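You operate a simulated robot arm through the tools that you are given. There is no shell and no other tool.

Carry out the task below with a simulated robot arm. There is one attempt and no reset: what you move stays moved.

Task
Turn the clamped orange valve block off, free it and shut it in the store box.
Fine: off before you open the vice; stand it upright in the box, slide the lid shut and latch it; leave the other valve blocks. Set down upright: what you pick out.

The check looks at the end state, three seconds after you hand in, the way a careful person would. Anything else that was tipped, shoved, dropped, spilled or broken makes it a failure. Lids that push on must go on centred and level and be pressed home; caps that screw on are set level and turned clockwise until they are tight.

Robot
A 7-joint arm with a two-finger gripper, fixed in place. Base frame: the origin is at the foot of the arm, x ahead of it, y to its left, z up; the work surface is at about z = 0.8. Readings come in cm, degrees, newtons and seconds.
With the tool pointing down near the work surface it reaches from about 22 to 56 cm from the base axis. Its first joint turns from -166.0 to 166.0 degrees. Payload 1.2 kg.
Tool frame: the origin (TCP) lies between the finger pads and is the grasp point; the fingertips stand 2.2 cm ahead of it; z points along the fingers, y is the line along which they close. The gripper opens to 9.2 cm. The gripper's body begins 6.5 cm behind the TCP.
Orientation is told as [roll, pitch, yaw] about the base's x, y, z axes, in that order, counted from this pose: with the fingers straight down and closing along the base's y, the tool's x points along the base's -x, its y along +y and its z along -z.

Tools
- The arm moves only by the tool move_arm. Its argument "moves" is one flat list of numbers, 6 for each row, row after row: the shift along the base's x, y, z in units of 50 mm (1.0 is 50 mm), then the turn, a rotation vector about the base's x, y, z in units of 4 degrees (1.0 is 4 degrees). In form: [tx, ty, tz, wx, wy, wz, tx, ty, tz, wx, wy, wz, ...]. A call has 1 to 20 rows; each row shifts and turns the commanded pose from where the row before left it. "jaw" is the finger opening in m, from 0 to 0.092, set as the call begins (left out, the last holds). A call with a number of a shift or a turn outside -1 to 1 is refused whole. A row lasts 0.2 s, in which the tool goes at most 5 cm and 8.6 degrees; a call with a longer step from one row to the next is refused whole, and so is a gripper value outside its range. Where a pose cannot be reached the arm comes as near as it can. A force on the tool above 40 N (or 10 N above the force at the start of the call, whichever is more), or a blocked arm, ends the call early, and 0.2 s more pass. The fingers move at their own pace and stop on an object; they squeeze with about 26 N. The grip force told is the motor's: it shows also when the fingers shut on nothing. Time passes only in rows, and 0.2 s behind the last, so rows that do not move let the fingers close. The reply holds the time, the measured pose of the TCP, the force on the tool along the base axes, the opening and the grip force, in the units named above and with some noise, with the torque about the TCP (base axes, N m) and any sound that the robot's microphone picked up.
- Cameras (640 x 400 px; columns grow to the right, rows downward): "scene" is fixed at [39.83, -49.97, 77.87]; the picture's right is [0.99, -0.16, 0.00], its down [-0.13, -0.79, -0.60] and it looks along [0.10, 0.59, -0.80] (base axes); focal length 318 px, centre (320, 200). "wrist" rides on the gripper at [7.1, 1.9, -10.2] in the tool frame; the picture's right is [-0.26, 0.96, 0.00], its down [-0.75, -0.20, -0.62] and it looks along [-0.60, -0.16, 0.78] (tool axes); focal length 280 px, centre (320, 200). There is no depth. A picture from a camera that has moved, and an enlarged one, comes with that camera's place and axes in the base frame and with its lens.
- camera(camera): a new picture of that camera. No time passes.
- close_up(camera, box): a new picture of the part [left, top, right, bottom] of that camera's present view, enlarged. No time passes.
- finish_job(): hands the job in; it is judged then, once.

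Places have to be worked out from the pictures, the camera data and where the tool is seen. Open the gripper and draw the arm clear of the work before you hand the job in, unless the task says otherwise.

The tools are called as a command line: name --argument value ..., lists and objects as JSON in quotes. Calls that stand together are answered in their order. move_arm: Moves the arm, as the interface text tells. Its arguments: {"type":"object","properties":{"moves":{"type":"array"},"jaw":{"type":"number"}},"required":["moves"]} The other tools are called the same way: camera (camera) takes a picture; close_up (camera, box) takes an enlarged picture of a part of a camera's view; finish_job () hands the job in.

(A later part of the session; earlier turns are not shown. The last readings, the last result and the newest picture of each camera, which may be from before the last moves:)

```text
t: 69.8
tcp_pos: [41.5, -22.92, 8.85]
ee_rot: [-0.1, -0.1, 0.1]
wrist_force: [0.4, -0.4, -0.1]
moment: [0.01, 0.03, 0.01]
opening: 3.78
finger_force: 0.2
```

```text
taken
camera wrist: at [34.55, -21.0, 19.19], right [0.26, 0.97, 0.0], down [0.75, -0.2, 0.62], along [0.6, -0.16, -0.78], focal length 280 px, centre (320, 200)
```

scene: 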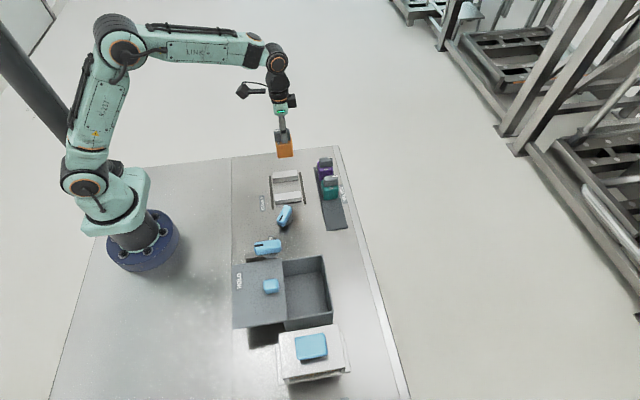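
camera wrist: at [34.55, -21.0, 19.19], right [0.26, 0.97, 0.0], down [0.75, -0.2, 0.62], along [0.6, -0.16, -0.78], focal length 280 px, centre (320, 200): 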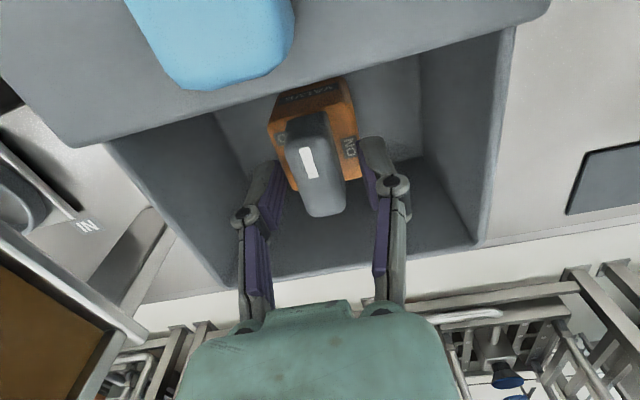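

The valve stands free and upright in the box. I rise straight up out of the box.

move_arm --moves '[0, 0, 0.1, 0, 0, 0, 0, 0, 0.2, 0, 0, 0, 0, 0, 0.3, 0, 0, 0, 0, 0, 0.4, 0, 0, 0, 0, 0, 0.4, 0, 0, 0, 0, 0, 0.5, 0, 0, 0, 0, 0, 0.5, 0, 0, 0, -0.1, 0, 0.4, 0, 0, 0, -0.2, 0, 0.2, 0, 0, 0, -0.3, 0, 0, 0, 0, 0, -0.4, 0, 0, 0, 0, 0, -0.4, 0, 0, 0, 0, 0, -0.4, 0, 0, 0, 0, 0, -0.2, 0, 0, 0, 0, 0]'

camera --camera "wrist"

close_up --camera "scene" --box '[220, 220, 360, 340]'

```text
t: 72.8
tcp_pos: [31.48, -22.89, 23.91]
ee_rot: [-0.1, 0.0, 0.1]
wrist_force: [-0.1, -0.7, -1.1]
moment: [0.01, -0.02, 0.0]
opening: 3.84
finger_force: 0.1
```

```text
taken
camera wrist: at [24.5, -20.96, 34.2], right [0.26, 0.97, 0.0], down [0.75, -0.2, 0.63], along [0.6, -0.16, -0.78], focal length 280 px, centre (320, 200)
```

wrist: 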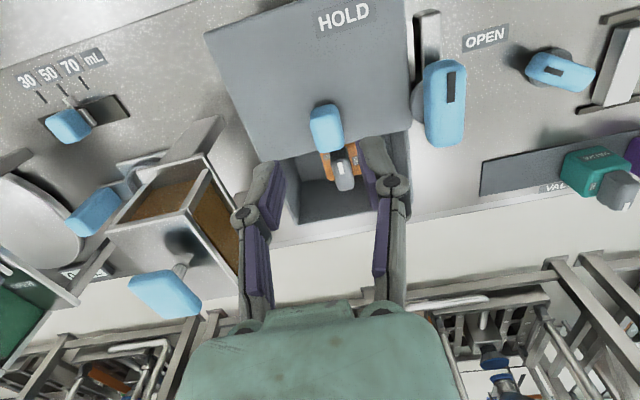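

```text
3.33 times, centred on (290, 280) of scene
camera zoom: at [39.83, -49.97, 77.87], right [0.99, -0.16, 0.0], down [-0.13, -0.79, -0.6], along [0.1, 0.59, -0.8], focal length 1061 px, centre (420, -67)
```

zoom: 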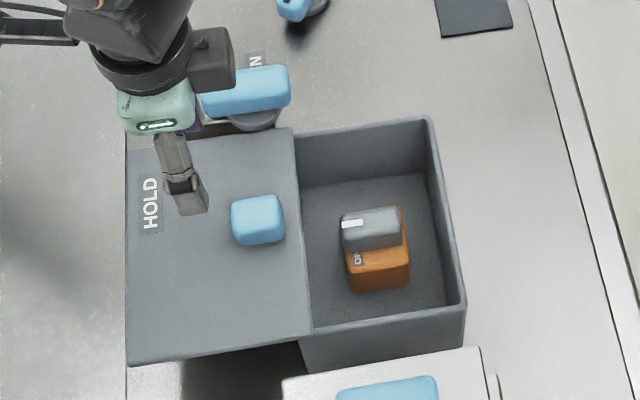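

The valve stands upright and OFF in the box. Next is the lid: I enlarge its knob to locate it.

close_up --camera "wrist" --box '[240, 60, 440, 220]'

close_up --camera "scene" --box '[225, 235, 305, 335]'

```text
2.50 times, centred on (340, 140) of wrist
camera zoom: at [24.5, -20.96, 34.2], right [0.26, 0.97, 0.0], down [0.75, -0.2, 0.63], along [0.6, -0.16, -0.78], focal length 701 px, centre (270, 350)
```

zoom: 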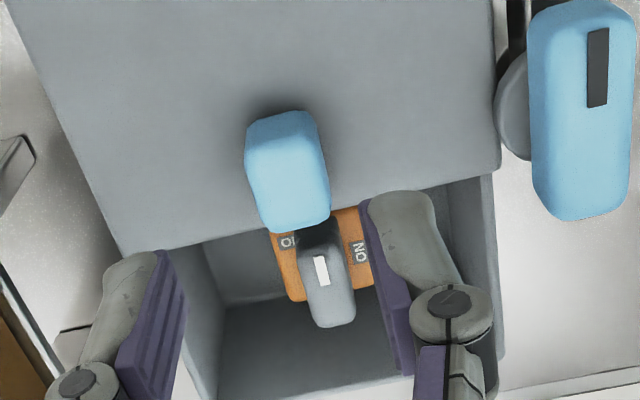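

```text
4.00 times, centred on (265, 285) of scene
camera zoom: at [39.83, -49.97, 77.87], right [0.99, -0.16, 0.0], down [-0.13, -0.79, -0.6], along [0.1, 0.59, -0.8], focal length 1273 px, centre (540, -140)
```

zoom: 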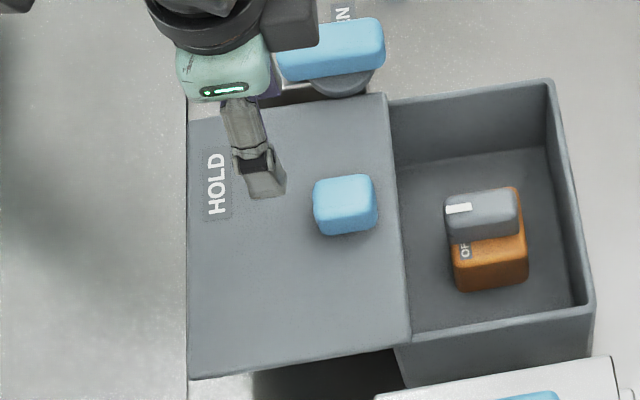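

The knob is at about (34.3, −22.8), top z≈13.2, on a lid at z≈10. I move above it with 4.5 cm opening and check alignment.

move_arm --moves '[0.14, 0.005, -0.3, 0, 0, 0, 0.14, 0.005, -0.3, 0, 0, 0, 0.14, 0.005, -0.3, 0, 0, 0, 0.14, 0.005, -0.3, 0, 0, 0, 0, 0, -0.15, 0, 0, 0]' --jaw 0.045

camera --camera "wrist"

close_up --camera "scene" --box '[225, 220, 325, 320]'

```text
t: 74.0
tcp_pos: [34.23, -22.83, 17.08]
ee_rot: [0.0, 0.0, 0.2]
wrist_force: [-1.0, 0.0, 0.1]
moment: [-0.01, 0.02, -0.03]
opening: 4.48
finger_force: 0.1
```

```text
taken
camera wrist: at [27.32, -20.89, 27.47], right [0.26, 0.97, 0.0], down [0.75, -0.2, 0.63], along [0.6, -0.16, -0.78], focal length 280 px, centre (320, 200)
```

wrist: 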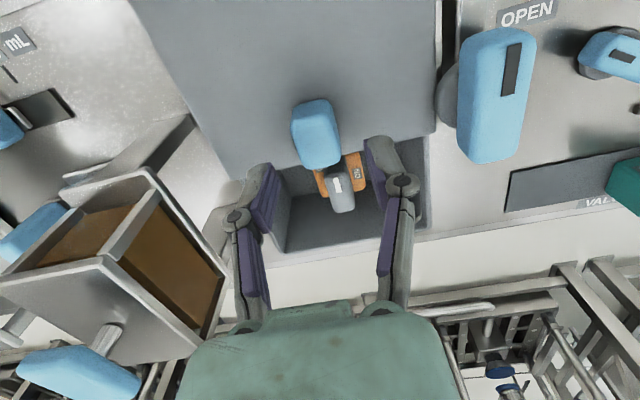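

```text
4.00 times, centred on (275, 270) of scene
camera zoom: at [39.83, -49.97, 77.87], right [0.99, -0.16, 0.0], down [-0.13, -0.79, -0.6], along [0.1, 0.59, -0.8], focal length 1273 px, centre (500, -80)
```

zoom: 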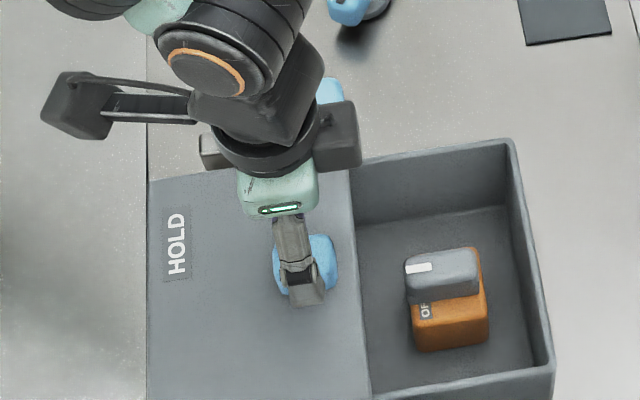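

The knob lies between the fingers as expected. I descend to TCP z≈13 (tips about 10.9, just above the lid) and close on it.

move_arm --moves '[0.008, 0, -0.136, 0, 0, 0, 0.008, 0, -0.136, 0, 0, 0, 0.008, 0, -0.136, 0, 0, 0, 0.008, 0, -0.136, 0, 0, 0, 0.008, 0, -0.136, 0, 0, 0, 0.008, 0, -0.136, 0, 0, 0]'

camera --camera "wrist"

close_up --camera "scene" --box '[225, 220, 325, 320]'

```text
t: 75.4
tcp_pos: [34.51, -22.89, 13.0]
ee_rot: [0.0, 0.0, 0.3]
wrist_force: [-0.1, 0.4, 0.3]
moment: [0.02, 0.01, 0.01]
opening: 4.49
finger_force: 0.0
```

```text
taken
camera wrist: at [27.55, -20.91, 23.36], right [0.26, 0.97, 0.0], down [0.75, -0.2, 0.62], along [0.6, -0.16, -0.78], focal length 280 px, centre (320, 200)
```

wrist: 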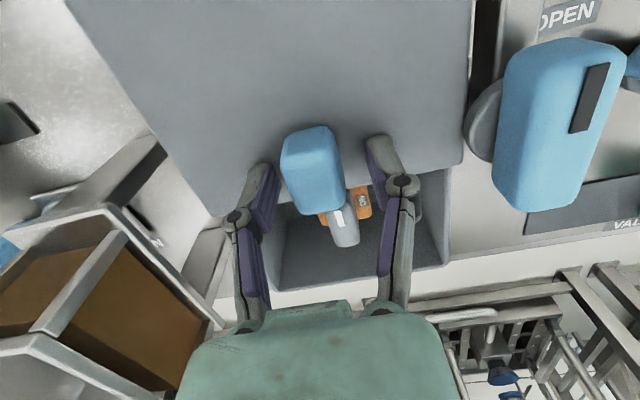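

```text
4.00 times, centred on (275, 270) of scene
camera zoom: at [39.83, -49.97, 77.87], right [0.99, -0.16, 0.0], down [-0.13, -0.79, -0.6], along [0.1, 0.59, -0.8], focal length 1273 px, centre (500, -80)
```

zoom: 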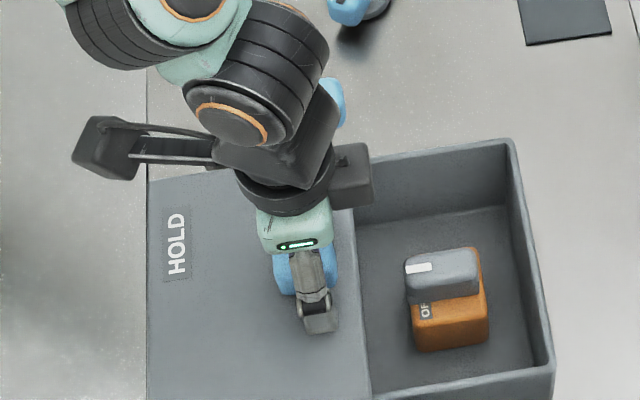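

I am about 3 mm ahead of the knob's centre; I shift back and close on it.

move_arm --moves '[-0.06, 0, 0, 0, 0, 0]'

move_arm --moves '[0, 0, 0, 0, 0, 0, 0, 0, 0, 0, 0, 0, 0, 0, 0, 0, 0, 0]' --jaw 0.0

camera --camera "wrist"

```text
t: 75.8
tcp_pos: [34.21, -22.9, 13.13]
ee_rot: [0.0, -0.1, 0.1]
wrist_force: [0.3, -0.5, 0.5]
moment: [-0.01, -0.01, 0.03]
opening: 4.46
finger_force: 0.1
```

```text
t: 76.6
tcp_pos: [34.31, -23.05, 13.23]
ee_rot: [-0.2, -0.3, 0.0]
wrist_force: [-0.2, -4.6, 22.1]
moment: [-0.06, -0.03, -0.05]
opening: 2.38
finger_force: 28.2
```

```text
taken
camera wrist: at [27.29, -20.98, 23.46], right [0.26, 0.97, 0.0], down [0.75, -0.2, 0.63], along [0.61, -0.17, -0.78], focal length 280 px, centre (320, 200)
```

wrist: 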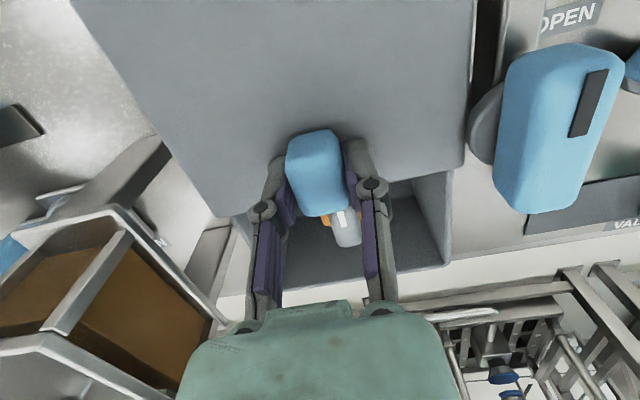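

Gripped at 2.38 cm, but +22 N in z suggests the tips press on the lid. I ease up by about 0.6 mm.

move_arm --moves '[0, 0.004, 0.012, 0, 0, 0, 0, 0, 0, 0, 0, 0]'

```text
t: 77.2
tcp_pos: [34.25, -23.04, 13.09]
ee_rot: [-0.3, -0.1, -0.2]
wrist_force: [1.7, -12.5, 16.0]
moment: [-0.2, -0.57, 0.06]
opening: 2.37
finger_force: 27.8
```

Still +16 N in z and −12 N in y; I adjust half a millimetre each way again.

move_arm --moves '[0, -0.012, 0.014, 0, 0, 0, 0, 0, 0, 0, 0, 0]'

```text
t: 77.8
tcp_pos: [34.22, -23.03, 13.1]
ee_rot: [-0.1, 0.0, 0.0]
wrist_force: [4.5, -16.0, 1.4]
moment: [-0.3, -0.62, -0.03]
opening: 2.37
finger_force: 27.9
```

The vertical load is gone. I start sliding the lid gently in +x by 2 cm, easing −y slightly.

move_arm --moves '[0.04, -0.01, 0, 0, 0, 0, 0.08, 0, 0, 0, 0, 0, 0.1, 0, 0, 0, 0, 0, 0.1, 0, 0, 0, 0, 0, 0.08, 0, 0, 0, 0, 0]'

close_up --camera "scene" --box '[220, 220, 340, 330]'

```text
t: 79.0
tcp_pos: [36.25, -23.1, 13.14]
ee_rot: [0.0, 0.1, 0.0]
wrist_force: [0.0, -13.9, -5.7]
moment: [-0.17, 0.62, 0.04]
opening: 2.38
finger_force: 28.2
```

```text
3.64 times, centred on (280, 275) of scene
camera zoom: at [39.83, -49.97, 77.87], right [0.99, -0.16, 0.0], down [-0.13, -0.79, -0.6], along [0.1, 0.59, -0.8], focal length 1157 px, centre (466, -73)
```

zoom: 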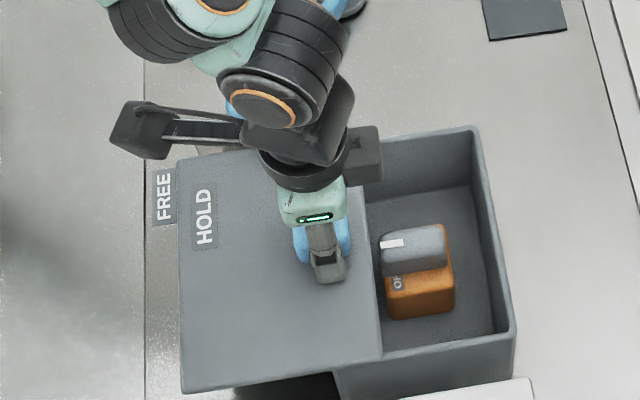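

The lid slides well. Its leading edge is now about to reach the valve, so I check the height clearance from the wrist view before going on.

camera --camera "wrist"

close_up --camera "scene" --box '[285, 250, 345, 330]'

```text
taken
camera wrist: at [29.27, -21.02, 23.49], right [0.26, 0.97, 0.0], down [0.75, -0.2, 0.62], along [0.6, -0.16, -0.78], focal length 280 px, centre (320, 200)
```

wrist: 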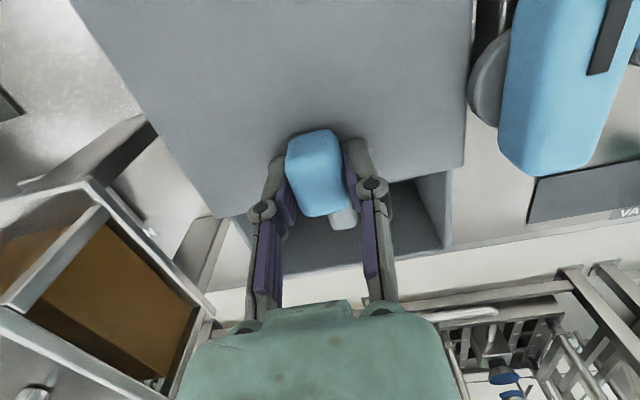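

```text
5.00 times, centred on (315, 290) of scene
camera zoom: at [39.83, -49.97, 77.87], right [0.99, -0.16, 0.0], down [-0.13, -0.79, -0.6], along [0.1, 0.59, -0.8], focal length 1591 px, centre (345, -250)
```

zoom: 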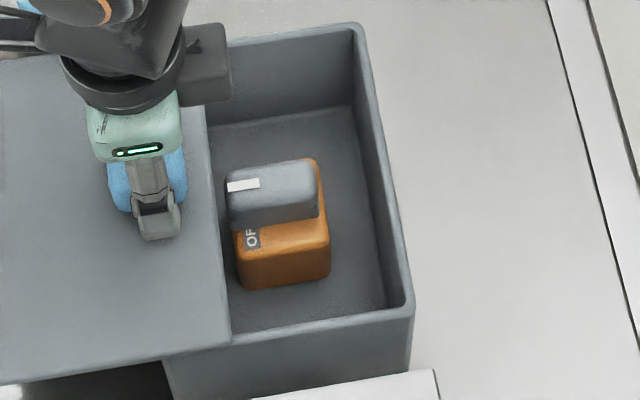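

By triangulation the handle's top (z≈9.7) lies just below the lid's top face (≈10.6), so it should pass under. I slide only 8 mm and check that the valve does not move.

move_arm --moves '[0.03, -0.004, 0, 0, 0, 0, 0.04, 0, 0, 0, 0, 0, 0.05, 0, 0, 0, 0, 0, 0.04, 0, 0, 0, 0, 0]'

close_up --camera "scene" --box '[285, 250, 345, 330]'

```text
t: 80.0
tcp_pos: [37.08, -22.92, 13.23]
ee_rot: [0.0, 0.0, 0.1]
wrist_force: [-0.2, -12.5, -14.0]
moment: [-0.27, 0.2, -0.03]
opening: 2.39
finger_force: 28.2
```

```text
5.00 times, centred on (315, 290) of scene
camera zoom: at [39.83, -49.97, 77.87], right [0.99, -0.16, 0.0], down [-0.13, -0.79, -0.6], along [0.1, 0.59, -0.8], focal length 1591 px, centre (345, -250)
```

zoom: 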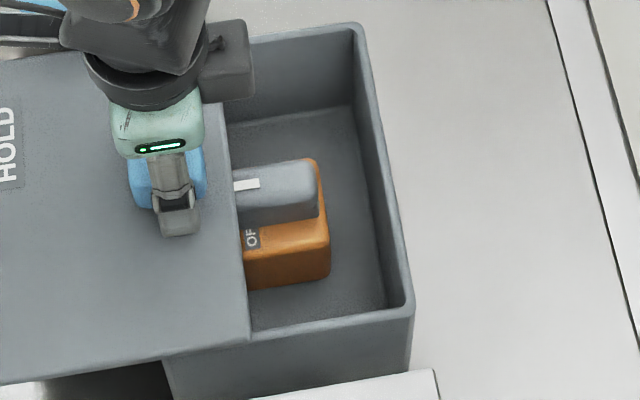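

The lid's edge now covers the handle's tip and the valve has not moved. I slide another 1.5 cm and check again.

move_arm --moves '[0.04, -0.004, -0.004, 0, 0, 0, 0.06, 0, 0, 0, 0, 0, 0.06, 0, 0, 0, 0, 0, 0.06, 0, 0, 0, 0, 0, 0.06, 0, 0, 0, 0, 0, 0.04, 0, 0, 0, 0, 0]'

close_up --camera "scene" --box '[285, 250, 345, 330]'

```text
t: 81.4
tcp_pos: [38.62, -23.02, 13.24]
ee_rot: [0.1, 0.1, 0.1]
wrist_force: [-0.4, -6.1, -9.6]
moment: [-0.12, -0.11, 0.03]
opening: 2.35
finger_force: 28.7
```

```text
5.00 times, centred on (315, 290) of scene
camera zoom: at [39.83, -49.97, 77.87], right [0.99, -0.16, 0.0], down [-0.13, -0.79, -0.6], along [0.1, 0.59, -0.8], focal length 1591 px, centre (345, -250)
```

zoom: 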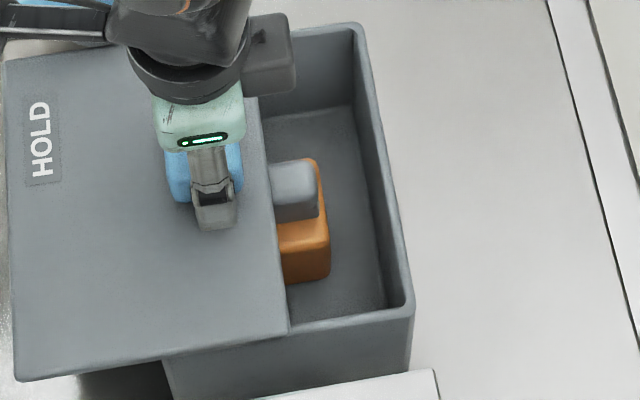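

The valve is still untouched. I slide 3 cm more.

move_arm --moves '[0.05, -0.002, -0.003, 0, 0, 0, 0.08, 0, 0, 0, 0, 0, 0.08, 0, 0, 0, 0, 0, 0.08, 0, 0, 0, 0, 0, 0.08, 0, 0, 0, 0, 0, 0.08, 0, 0, 0, 0, 0, 0.08, 0, 0, 0, 0, 0, 0.07, 0, 0, 0, 0, 0]'

close_up --camera "scene" --box '[245, 240, 345, 340]'

```text
t: 83.2
tcp_pos: [41.7, -22.94, 13.23]
ee_rot: [0.1, 0.0, 0.1]
wrist_force: [0.3, -0.3, -9.8]
moment: [-0.03, -0.71, 0.01]
opening: 2.37
finger_force: 27.8
```

```text
4.00 times, centred on (295, 290) of scene
camera zoom: at [39.83, -49.97, 77.87], right [0.99, -0.16, 0.0], down [-0.13, -0.79, -0.6], along [0.1, 0.59, -0.8], focal length 1273 px, centre (420, -160)
```

zoom: 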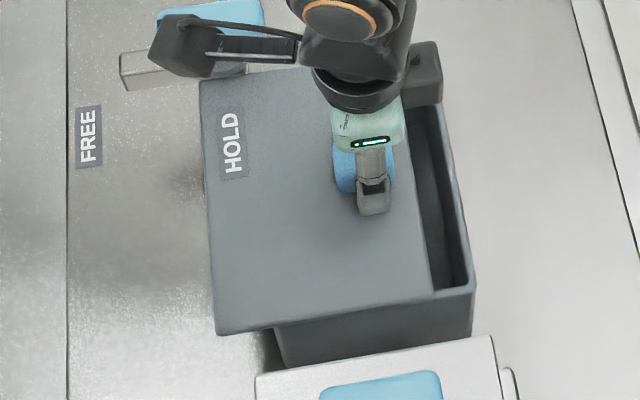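

About 2.1 cm of opening is left. I slide 1.8 cm more, then approach the stop slowly.

move_arm --moves '[0.06, 0, 0.003, 0, 0, 0, 0.06, 0, 0, 0, 0, 0, 0.06, 0, 0, 0, 0, 0, 0.06, 0, 0, 0, 0, 0, 0.06, 0, 0, 0, 0, 0, 0.06, 0, 0, 0, 0, 0]'

close_up --camera "scene" --box '[245, 240, 345, 340]'

```text
t: 84.6
tcp_pos: [43.4, -23.03, 13.2]
ee_rot: [0.0, 0.0, 0.2]
wrist_force: [-0.1, 5.2, -3.4]
moment: [0.07, 0.53, -0.05]
opening: 2.38
finger_force: 27.7
```

```text
4.00 times, centred on (295, 290) of scene
camera zoom: at [39.83, -49.97, 77.87], right [0.99, -0.16, 0.0], down [-0.13, -0.79, -0.6], along [0.1, 0.59, -0.8], focal length 1273 px, centre (420, -160)
```

zoom: 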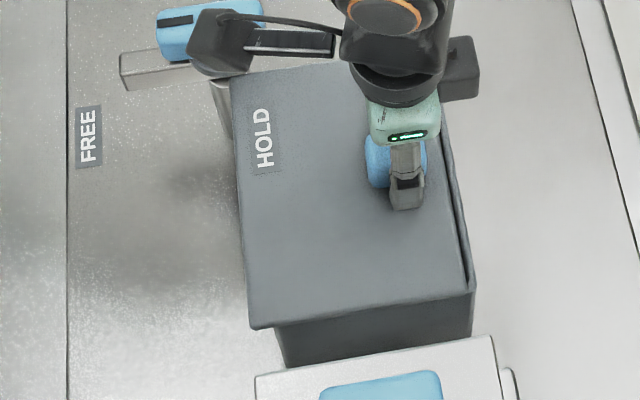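

Nearly shut, a few millimetres remain. I push on in 1.5 mm steps until the x force rises at the stop.

move_arm --moves '[0.03, 0, 0, 0, 0, 0, 0.03, 0, 0, 0, 0, 0, 0.03, 0, 0, 0, 0, 0]'

close_up --camera "scene" --box '[245, 240, 345, 340]'

```text
t: 85.4
tcp_pos: [43.87, -23.13, 13.08]
ee_rot: [0.0, 0.0, 0.3]
wrist_force: [0.7, 8.9, -3.4]
moment: [0.16, 0.45, -0.02]
opening: 2.38
finger_force: 27.6
```

```text
4.00 times, centred on (295, 290) of scene
camera zoom: at [39.83, -49.97, 77.87], right [0.99, -0.16, 0.0], down [-0.13, -0.79, -0.6], along [0.1, 0.59, -0.8], focal length 1273 px, centre (420, -160)
```

zoom: 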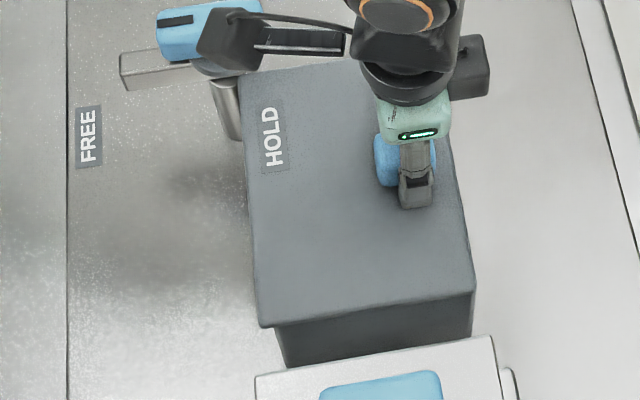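

The lid's front edge looks flush. I push a few more millimetres to find the stop.

move_arm --moves '[0.03, 0.006, 0, 0, 0, 0, 0.03, 0, 0, 0, 0, 0]'

close_up --camera "scene" --box '[245, 240, 345, 340]'

```text
t: 86.0
tcp_pos: [44.17, -22.88, 13.11]
ee_rot: [0.0, 0.0, 0.2]
wrist_force: [-0.6, 9.5, -2.6]
moment: [0.17, 0.04, 0.06]
opening: 2.37
finger_force: 28.1
```

```text
4.00 times, centred on (295, 290) of scene
camera zoom: at [39.83, -49.97, 77.87], right [0.99, -0.16, 0.0], down [-0.13, -0.79, -0.6], along [0.1, 0.59, -0.8], focal length 1273 px, centre (420, -160)
```

zoom: 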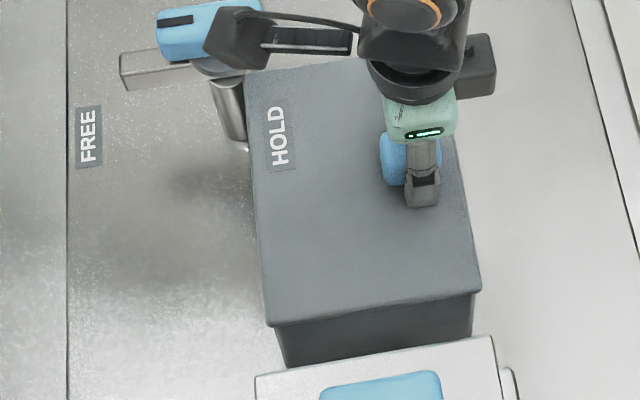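

The lid now overhangs equally at both ends, i.e. it is centred. I press on slightly to confirm there is a stop.

move_arm --moves '[0.02, 0.004, 0, 0, 0, 0, 0.02, 0, 0, 0, 0, 0]'

close_up --camera "scene" --box '[245, 240, 345, 340]'

```text
t: 86.6
tcp_pos: [44.36, -23.0, 13.15]
ee_rot: [0.0, 0.2, 0.0]
wrist_force: [-12.8, 9.3, 5.5]
moment: [0.23, -0.18, 0.09]
opening: 2.38
finger_force: 28.0
```

```text
4.00 times, centred on (295, 290) of scene
camera zoom: at [39.83, -49.97, 77.87], right [0.99, -0.16, 0.0], down [-0.13, -0.79, -0.6], along [0.1, 0.59, -0.8], focal length 1273 px, centre (420, -160)
```

zoom: 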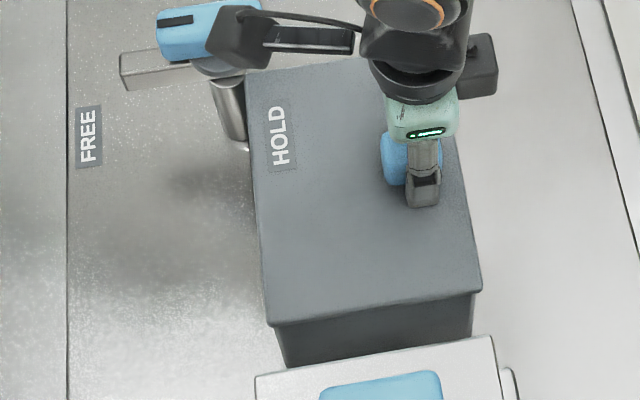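

The x force reads −12.8 N, so the lid is against its stop: shut. I release the knob and rise straight up.

move_arm --moves '[0, 0, 0, 0, 0, 0, 0, 0, 0, 0, 0, 0, 0, 0, 0.1, 0, 0, 0, 0, 0, 0.3, 0, 0, 0, 0, 0, 0.5, 0, 0, 0, 0, 0, 0.5, 0, 0, 0, 0, 0, 0.5, 0, 0, 0, 0, 0, 0.4, 0, 0, 0]' --jaw 0.045

camera --camera "wrist"

close_up --camera "scene" --box '[235, 230, 335, 330]'

```text
t: 88.4
tcp_pos: [44.38, -23.02, 24.72]
ee_rot: [-0.1, 0.0, 0.0]
wrist_force: [-0.5, 1.5, 0.2]
moment: [0.03, 0.01, 0.01]
opening: 4.49
finger_force: 0.1
```

```text
taken
camera wrist: at [37.4, -21.02, 34.97], right [0.26, 0.97, 0.0], down [0.75, -0.2, 0.62], along [0.6, -0.16, -0.78], focal length 280 px, centre (320, 200)
```

wrist: 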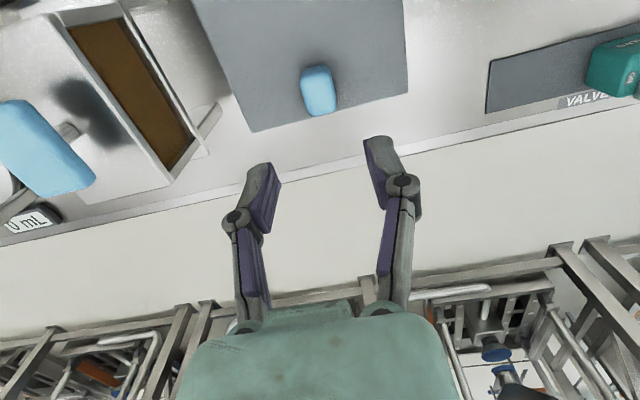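

```text
4.00 times, centred on (285, 280) of scene
camera zoom: at [39.83, -49.97, 77.87], right [0.99, -0.16, 0.0], down [-0.13, -0.79, -0.6], along [0.1, 0.59, -0.8], focal length 1273 px, centre (460, -120)
```

zoom: 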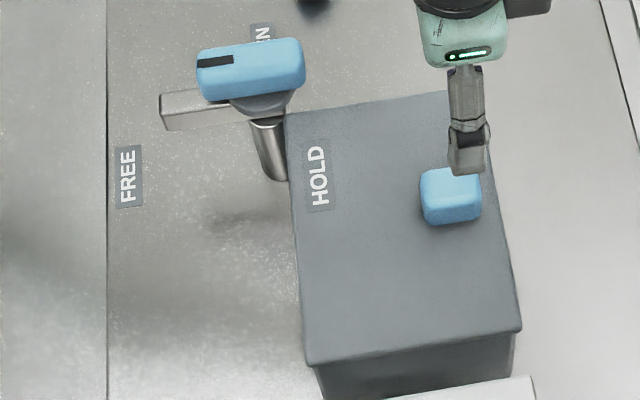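

The lid is shut flush on all sides. Now the latch: post near (34.3, −14.6), arm and mark pointing −x (FREE). I move back to −x for a closer wrist view of it.

move_arm --moves '[-0.31, 0.16, 0, 0, 0, 0, -0.31, 0.16, 0, 0, 0, 0, -0.31, 0.16, 0, 0, 0, 0, -0.31, 0.16, 0, 0, 0, 0, -0.31, 0.16, 0, 0, 0, 0, -0.31, 0.16, 0, 0, 0, 0, -0.31, 0.16, 0, 0, 0, 0, -0.31, 0.16, 0, 0, 0, 0, -0.31, 0.16, 0, 0, 0, 0, -0.31, 0.16, 0, 0, 0, 0]'

camera --camera "wrist"

close_up --camera "wrist" --box '[240, 40, 440, 200]'

```text
t: 90.6
tcp_pos: [28.82, -15.01, 24.65]
ee_rot: [0.0, 0.1, 0.1]
wrist_force: [0.3, 0.2, 1.1]
moment: [-0.01, 0.01, -0.01]
opening: 4.47
finger_force: 0.1
```

```text
taken
camera wrist: at [21.93, -13.02, 34.9], right [0.26, 0.97, 0.0], down [0.75, -0.2, 0.63], along [0.6, -0.16, -0.78], focal length 280 px, centre (320, 200)
```

wrist: 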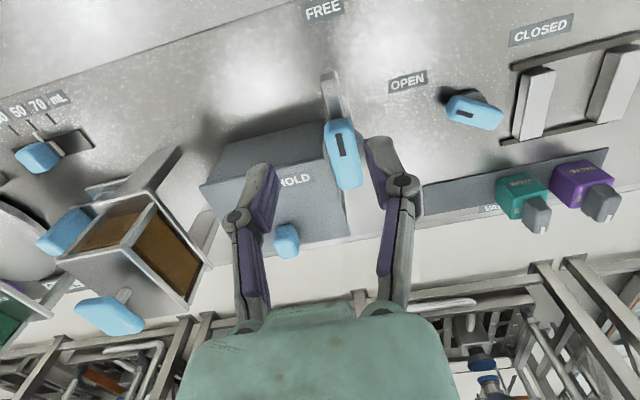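

```text
2.50 times, centred on (340, 120) of wrist
camera zoom: at [21.93, -13.02, 34.9], right [0.26, 0.97, 0.0], down [0.75, -0.2, 0.63], along [0.6, -0.16, -0.78], focal length 701 px, centre (270, 400)
```

zoom: 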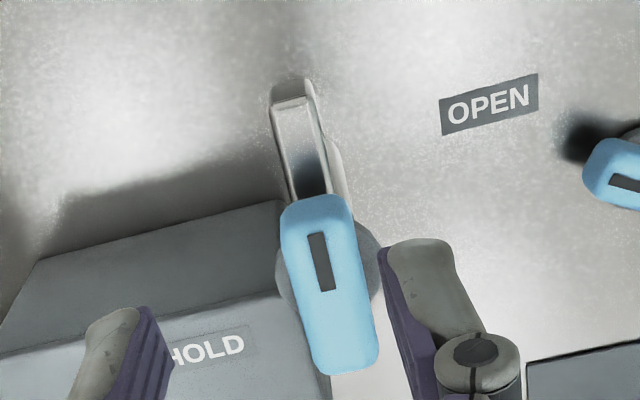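

The latch lever lies along x at y≈−14.05 with its top at z≈15.3, and the pivot is about (33.95, −14.05). I move above the pivot, fingers closing along y, and check.

move_arm --moves '[0.17, 0.032, -0.15, 0, 0, 0, 0.17, 0.032, -0.15, 0, 0, 0, 0.17, 0.032, -0.15, 0, 0, 0, 0.17, 0.032, -0.15, 0, 0, 0, 0.17, 0.032, -0.15, 0, 0, 0, 0.17, 0.032, -0.15, 0, 0, 0]' --jaw 0.045

camera --camera "wrist"

close_up --camera "scene" --box '[235, 200, 315, 280]'

```text
t: 92.0
tcp_pos: [34.02, -13.96, 20.24]
ee_rot: [0.0, 0.0, 0.2]
wrist_force: [-0.3, -0.6, -0.2]
moment: [-0.03, 0.02, 0.0]
opening: 4.5
finger_force: 0.1
```

```text
taken
camera wrist: at [27.09, -12.08, 30.48], right [0.26, 0.97, 0.0], down [0.75, -0.2, 0.63], along [0.6, -0.16, -0.78], focal length 280 px, centre (320, 200)
```

wrist: 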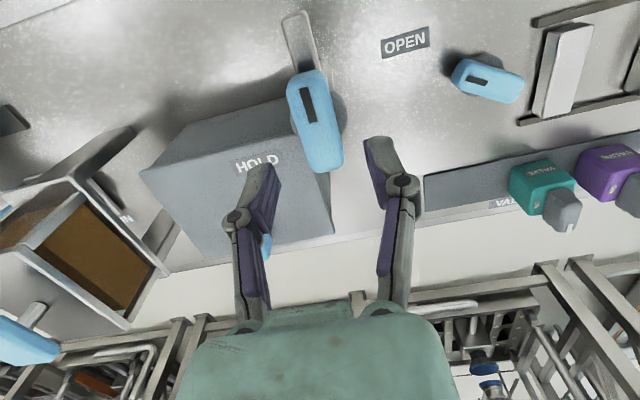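

```text
5.00 times, centred on (275, 240) of scene
camera zoom: at [39.83, -49.97, 77.87], right [0.99, -0.16, 0.0], down [-0.13, -0.79, -0.6], along [0.1, 0.59, -0.8], focal length 1591 px, centre (545, 0)
```

zoom: 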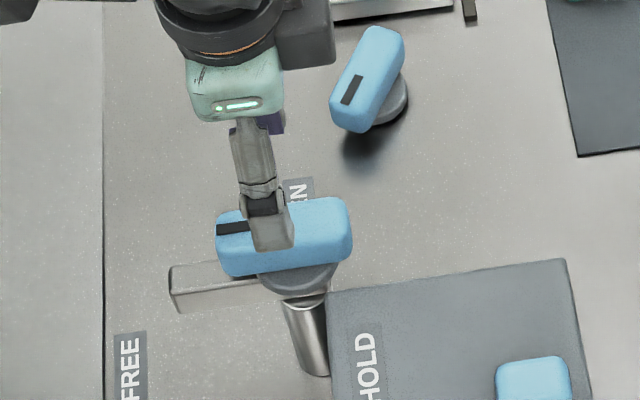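

The lever lies centred between the fingers at the pivot. I descend to TCP z≈15.5.

move_arm --moves '[-0.002, -0.002, -0.158, 0, 0, 0, -0.002, -0.002, -0.158, 0, 0, 0, -0.002, -0.002, -0.158, 0, 0, 0, -0.002, -0.002, -0.158, 0, 0, 0, -0.002, -0.002, -0.158, 0, 0, 0, -0.002, -0.002, -0.158, 0, 0, 0]'

camera --camera "wrist"

close_up --camera "scene" --box '[235, 200, 315, 280]'

```text
t: 93.4
tcp_pos: [33.92, -14.0, 15.4]
ee_rot: [-0.1, 0.0, 0.1]
wrist_force: [0.6, 0.5, -0.8]
moment: [0.01, 0.0, 0.03]
opening: 4.5
finger_force: 0.0
```

```text
taken
camera wrist: at [26.96, -12.09, 25.75], right [0.26, 0.97, 0.0], down [0.75, -0.2, 0.62], along [0.6, -0.16, -0.78], focal length 280 px, centre (320, 200)
```

wrist: 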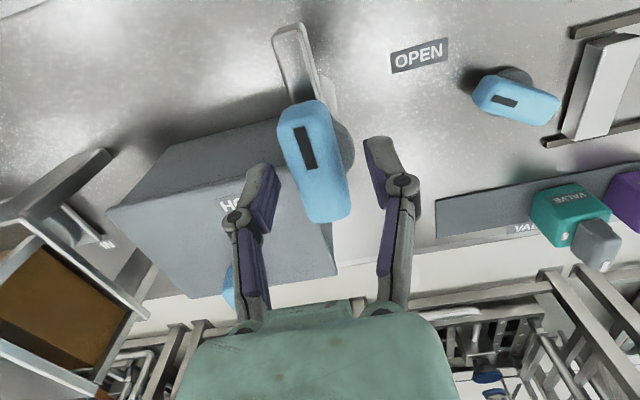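

```text
5.00 times, centred on (275, 240) of scene
camera zoom: at [39.83, -49.97, 77.87], right [0.99, -0.16, 0.0], down [-0.13, -0.79, -0.6], along [0.1, 0.59, -0.8], focal length 1591 px, centre (545, 0)
```

zoom: 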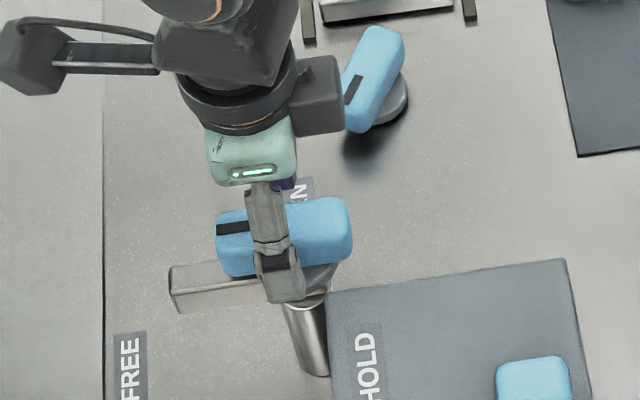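

The bar is between the fingers. I lift 1.5 mm for clearance above the disc and close.

move_arm --moves '[0, 0, 0.03, 0, 0, 0]'

move_arm --moves '[0, 0, 0, 0, 0, 0, 0, 0, 0, 0, 0, 0, 0, 0, 0, 0, 0, 0]' --jaw 0.0

camera --camera "wrist"

```text
t: 93.8
tcp_pos: [33.96, -14.1, 15.57]
ee_rot: [0.0, 0.0, 0.1]
wrist_force: [0.5, 0.6, -0.8]
moment: [-0.01, 0.01, 0.01]
opening: 4.52
finger_force: 0.1
```

```text
t: 94.6
tcp_pos: [33.92, -14.1, 15.62]
ee_rot: [0.0, -0.1, 0.0]
wrist_force: [-1.1, -13.3, 6.7]
moment: [-0.27, -0.12, 0.03]
opening: 2.39
finger_force: 28.0
```

```text
taken
camera wrist: at [26.97, -12.17, 25.95], right [0.26, 0.96, 0.0], down [0.75, -0.2, 0.63], along [0.6, -0.17, -0.78], focal length 280 px, centre (320, 200)
```

wrist: 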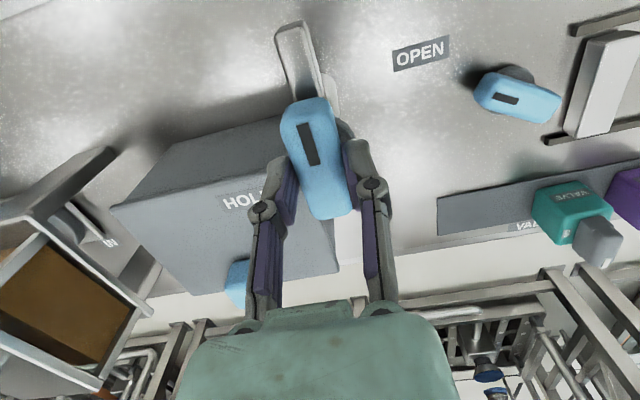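

The lever is gripped at 2.39 cm. I ease −y by 0.6 mm and turn it 20° counter-clockwise toward HOLD.

move_arm --moves '[0, -0.014, 0, 0, 0, 0, 0, 0, 0, 0, 0, 0.6, 0, 0, 0, 0, 0, 0.8, 0, 0, 0, 0, 0, 0.9, 0, 0, 0, 0, 0, 0.9, 0, 0, 0, 0, 0, 0.9, 0, 0, 0, 0, 0, 0.9]'

close_up --camera "scene" --box '[235, 200, 335, 290]'

```text
t: 96.2
tcp_pos: [33.92, -14.4, 15.65]
ee_rot: [-0.2, 0.0, 20.1]
wrist_force: [2.4, -24.0, 7.7]
moment: [-0.33, -0.42, -0.1]
opening: 2.42
finger_force: 28.2
```

```text
4.44 times, centred on (285, 245) of scene
camera zoom: at [39.83, -49.97, 77.87], right [0.99, -0.16, 0.0], down [-0.13, -0.79, -0.6], along [0.1, 0.59, -0.8], focal length 1414 px, centre (476, 0)
```

zoom: 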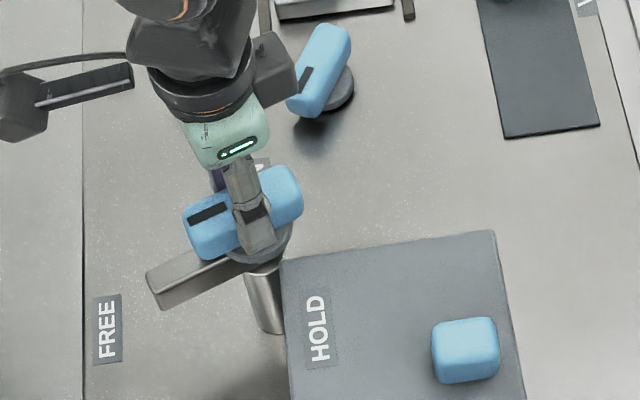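

The arm swings with the lever, but −24 N in y says the pivot lies further to −y. I shift 1.5 mm in −y and read again.

move_arm --moves '[0, -0.03, 0, 0, 0, 0, 0, 0, 0, 0, 0, 0]'

```text
t: 96.8
tcp_pos: [33.97, -14.42, 15.65]
ee_rot: [0.0, 0.0, 20.1]
wrist_force: [4.2, -17.3, 7.0]
moment: [-0.54, 0.04, -0.07]
opening: 2.39
finger_force: 27.8
```

It fell to −17 N; another 2 mm in −y.

move_arm --moves '[0, -0.04, 0, 0, 0, 0, 0, 0, 0, 0, 0, 0]'

```text
t: 97.4
tcp_pos: [33.99, -14.27, 15.57]
ee_rot: [0.2, -0.1, 20.4]
wrist_force: [-0.9, 2.7, 19.1]
moment: [0.05, 0.1, 0.0]
opening: 2.38
finger_force: 27.5
```

The side force is gone. I lift half a millimetre and turn on by 32°.

move_arm --moves '[0, 0, 0.012, 0, 0, 0.8, 0, 0, 0, 0, 0, 0.9, 0, 0, 0, 0, 0, 0.9, 0, 0, 0, 0, 0, 0.9, 0, 0, 0, 0, 0, 0.9, 0, 0, 0, 0, 0, 0.9, 0, 0, 0, 0, 0, 0.9, 0, 0, 0, 0, 0, 0.9, 0, 0, 0, 0, 0, 0.9]'

close_up --camera "scene" --box '[235, 200, 335, 290]'

```text
t: 99.4
tcp_pos: [34.04, -14.56, 15.61]
ee_rot: [-0.1, 0.0, 51.9]
wrist_force: [19.5, 1.6, -15.6]
moment: [0.19, -0.46, -0.1]
opening: 2.37
finger_force: 28.1
```

```text
4.44 times, centred on (285, 245) of scene
camera zoom: at [39.83, -49.97, 77.87], right [0.99, -0.16, 0.0], down [-0.13, -0.79, -0.6], along [0.1, 0.59, -0.8], focal length 1414 px, centre (476, 0)
```

zoom: 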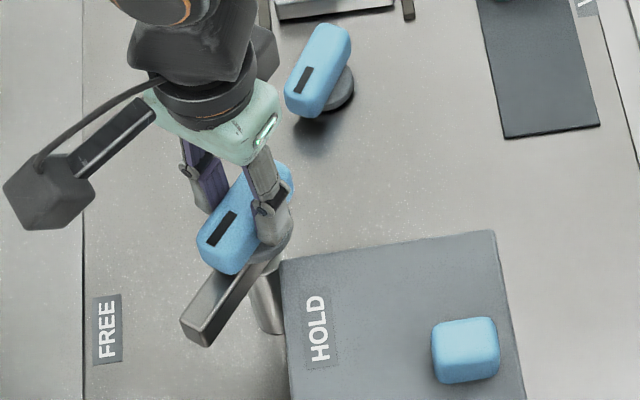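

At 52°, with +19 N in x: I ease +x by 1 mm and down a touch, then turn 28° more.

move_arm --moves '[0.03, 0, -0.008, 0, 0, 0, 0.003, 0, 0, 0, 0, 0.9, 0.003, 0, 0, 0, 0, 0.9, 0.003, 0, 0, 0, 0, 0.9, 0.003, 0, 0, 0, 0, 0.9, 0, 0, 0, 0, 0, 0.9, 0, 0, 0, 0, 0, 0.9, 0, 0, 0, 0, 0, 0.9, 0, 0, 0, 0, 0, 0.7]'

close_up --camera "scene" --box '[235, 200, 335, 290]'

```text
t: 101.4
tcp_pos: [34.28, -14.57, 15.58]
ee_rot: [-0.3, 0.1, 80.1]
wrist_force: [13.4, -15.1, 12.9]
moment: [-0.02, -0.36, -0.08]
opening: 2.41
finger_force: 28.2
```

```text
4.44 times, centred on (285, 245) of scene
camera zoom: at [39.83, -49.97, 77.87], right [0.99, -0.16, 0.0], down [-0.13, -0.79, -0.6], along [0.1, 0.59, -0.8], focal length 1414 px, centre (476, 0)
```

zoom: 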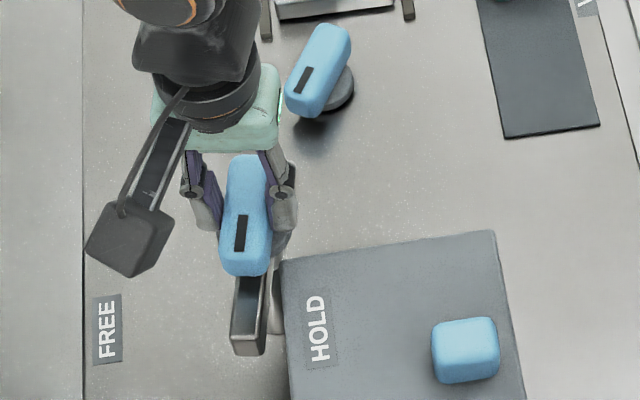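

At 80° the arm points nearly −y beside the lid's rear edge. I ease +x/−y by about 1 mm and go on 20°.

move_arm --moves '[0.02, -0.016, 0.006, 0, 0, 0, 0.002, 0, 0, 0, 0, 0.8, 0.002, 0, 0, 0, 0, 0.8, 0.002, 0, 0, 0, 0, 0.8, 0, 0, 0, 0, 0, 0.8, 0, 0, 0, 0, 0, 0.9, 0, 0, 0, 0, 0, 0.9]'

close_up --camera "scene" --box '[235, 200, 335, 290]'

```text
t: 103.0
tcp_pos: [34.22, -14.58, 15.68]
ee_rot: [0.0, -0.1, 100.2]
wrist_force: [17.7, -3.2, -5.2]
moment: [-0.03, -0.34, -0.82]
opening: 2.64
finger_force: 27.9
```

```text
4.44 times, centred on (285, 245) of scene
camera zoom: at [39.83, -49.97, 77.87], right [0.99, -0.16, 0.0], down [-0.13, -0.79, -0.6], along [0.1, 0.59, -0.8], focal length 1414 px, centre (476, 0)
```

zoom: 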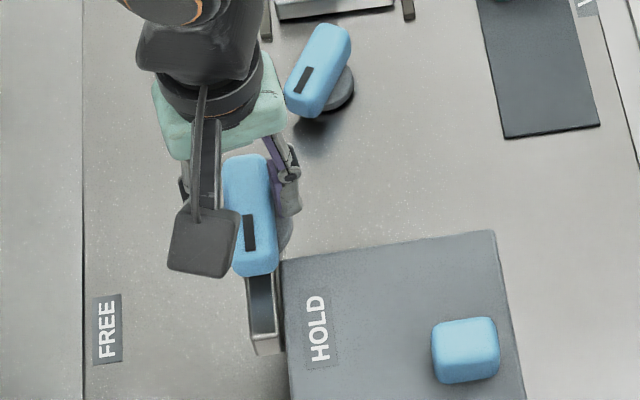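

The torque is −0.82 N m and the fingers have skewed by about 9°, so the latch hit its stop at about 90°, pointing −y behind the lid beside HOLD. I relax the gripper back by 8°.

move_arm --moves '[-0.01, 0, 0, 0, 0, -0.7, 0, 0, 0, 0, 0, -0.7, 0, 0, 0, 0, 0, -0.5, 0, 0, 0, 0, 0, 0]'

camera --camera "wrist"

close_up --camera "scene" --box '[235, 200, 335, 290]'

```text
t: 104.0
tcp_pos: [34.34, -14.44, 15.59]
ee_rot: [-0.1, -0.1, 92.6]
wrist_force: [22.9, 15.1, -1.5]
moment: [0.46, -0.46, -0.33]
opening: 2.44
finger_force: 28.1
```

```text
taken
camera wrist: at [32.8, -21.57, 25.93], right [-0.98, 0.22, 0.0], down [0.17, 0.76, 0.63], along [0.14, 0.61, -0.78], focal length 280 px, centre (320, 200)
```

wrist: 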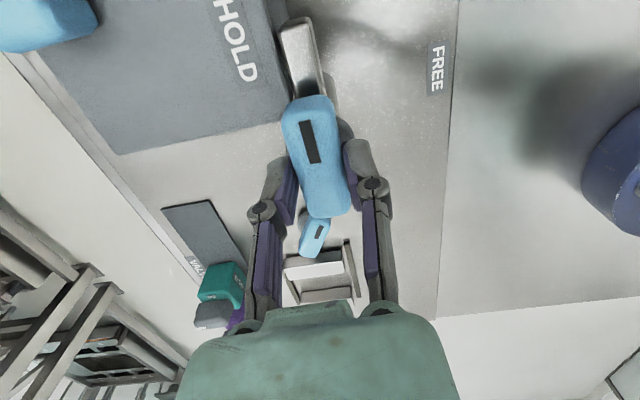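

```text
4.44 times, centred on (285, 245) of scene
camera zoom: at [39.83, -49.97, 77.87], right [0.99, -0.16, 0.0], down [-0.13, -0.79, -0.6], along [0.1, 0.59, -0.8], focal length 1414 px, centre (476, 0)
```

zoom: 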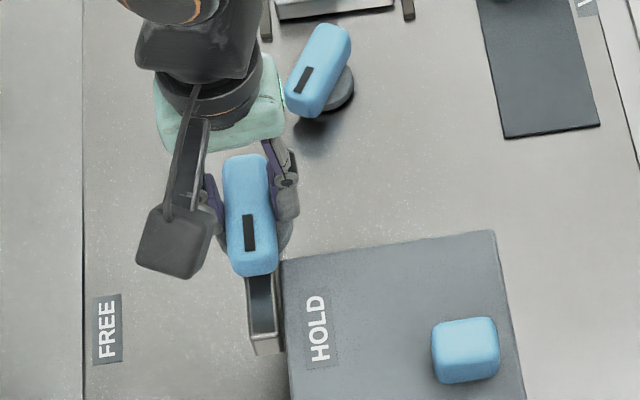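

Residual forces (+23, +15 N) remain, so I shift about 1 mm along +x/+y and 2° back to unload before opening.

move_arm --moves '[0.025, 0.015, 0, 0, 0, -0.5, 0, 0, 0, 0, 0, 0]'

```text
t: 104.6
tcp_pos: [34.28, -14.48, 15.63]
ee_rot: [0.0, 0.0, 90.6]
wrist_force: [14.6, 12.0, 5.2]
moment: [0.59, -0.31, -0.14]
opening: 2.4
finger_force: 28.0
```

The loads are modest now. I open the fingers and rise straight up.

move_arm --moves '[0, 0, 0, 0, 0, 0, 0, 0, 0, 0, 0, 0, 0, 0, 0.1, 0, 0, 0, 0, 0, 0.3, 0, 0, 0, 0, 0, 0.4, 0, 0, 0, 0, 0, 0.5, 0, 0, 0, 0, 0, 0.5, 0, 0, 0]' --jaw 0.045

camera --camera "wrist"

close_up --camera "scene" --box '[235, 210, 335, 310]'

```text
t: 106.2
tcp_pos: [34.29, -14.51, 24.64]
ee_rot: [0.0, 0.0, 90.5]
wrist_force: [-0.5, -0.4, 0.5]
moment: [-0.01, 0.01, 0.01]
opening: 4.5
finger_force: 0.0
```

```text
taken
camera wrist: at [32.6, -21.49, 35.0], right [-0.97, 0.25, 0.0], down [0.2, 0.76, 0.62], along [0.16, 0.6, -0.78], focal length 280 px, centre (320, 200)
```

wrist: 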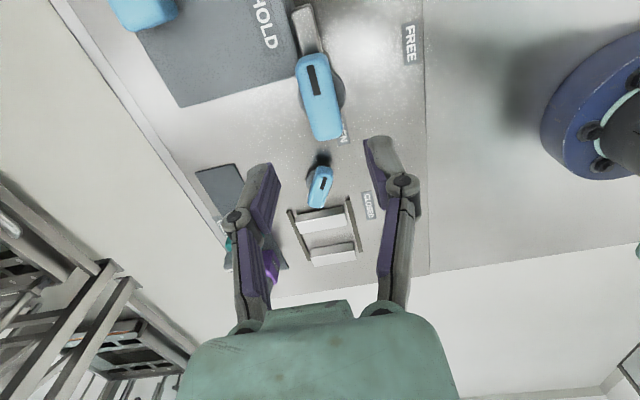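

```text
4.00 times, centred on (285, 260) of scene
camera zoom: at [39.83, -49.97, 77.87], right [0.99, -0.16, 0.0], down [-0.13, -0.79, -0.6], along [0.1, 0.59, -0.8], focal length 1273 px, centre (460, -40)
```

zoom: 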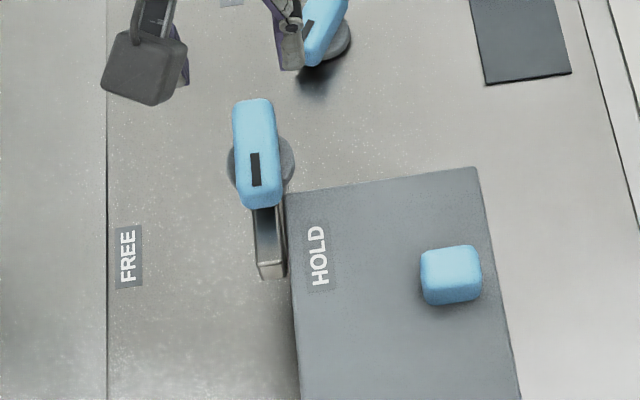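

The latch now points −y beside HOLD. I enlarge the wrist view to verify how the arm sits relative to the lid.

close_up --camera "wrist" --box '[160, 0, 420, 160]'

close_up --camera "scene" --box '[270, 230, 340, 330]'

```text
2.46 times, centred on (290, 80) of wrist
camera zoom: at [32.6, -21.49, 35.0], right [-0.97, 0.25, 0.0], down [0.2, 0.76, 0.62], along [0.16, 0.6, -0.78], focal length 690 px, centre (394, 495)
```

zoom: 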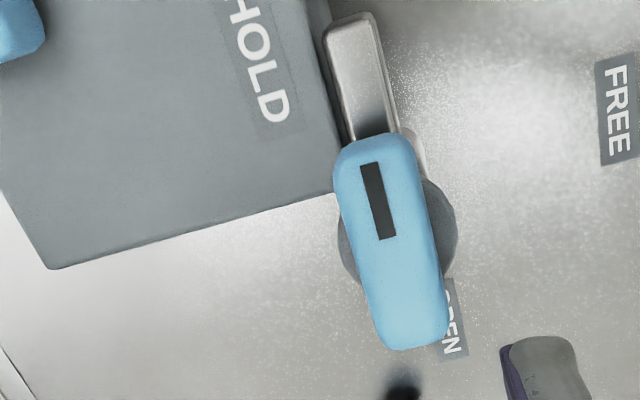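

```text
4.00 times, centred on (305, 280) of scene
camera zoom: at [39.83, -49.97, 77.87], right [0.99, -0.16, 0.0], down [-0.13, -0.79, -0.6], along [0.1, 0.59, -0.8], focal length 1273 px, centre (380, -120)
```

zoom: 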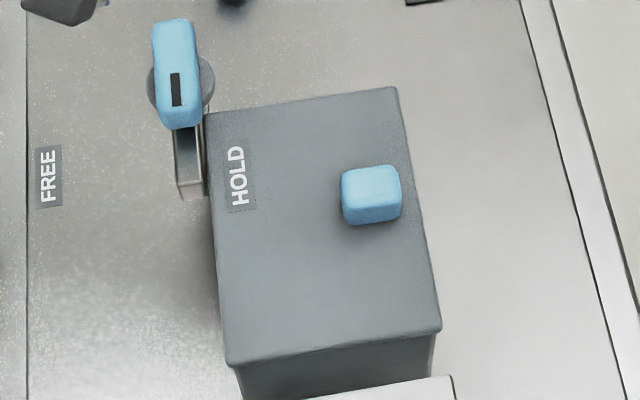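

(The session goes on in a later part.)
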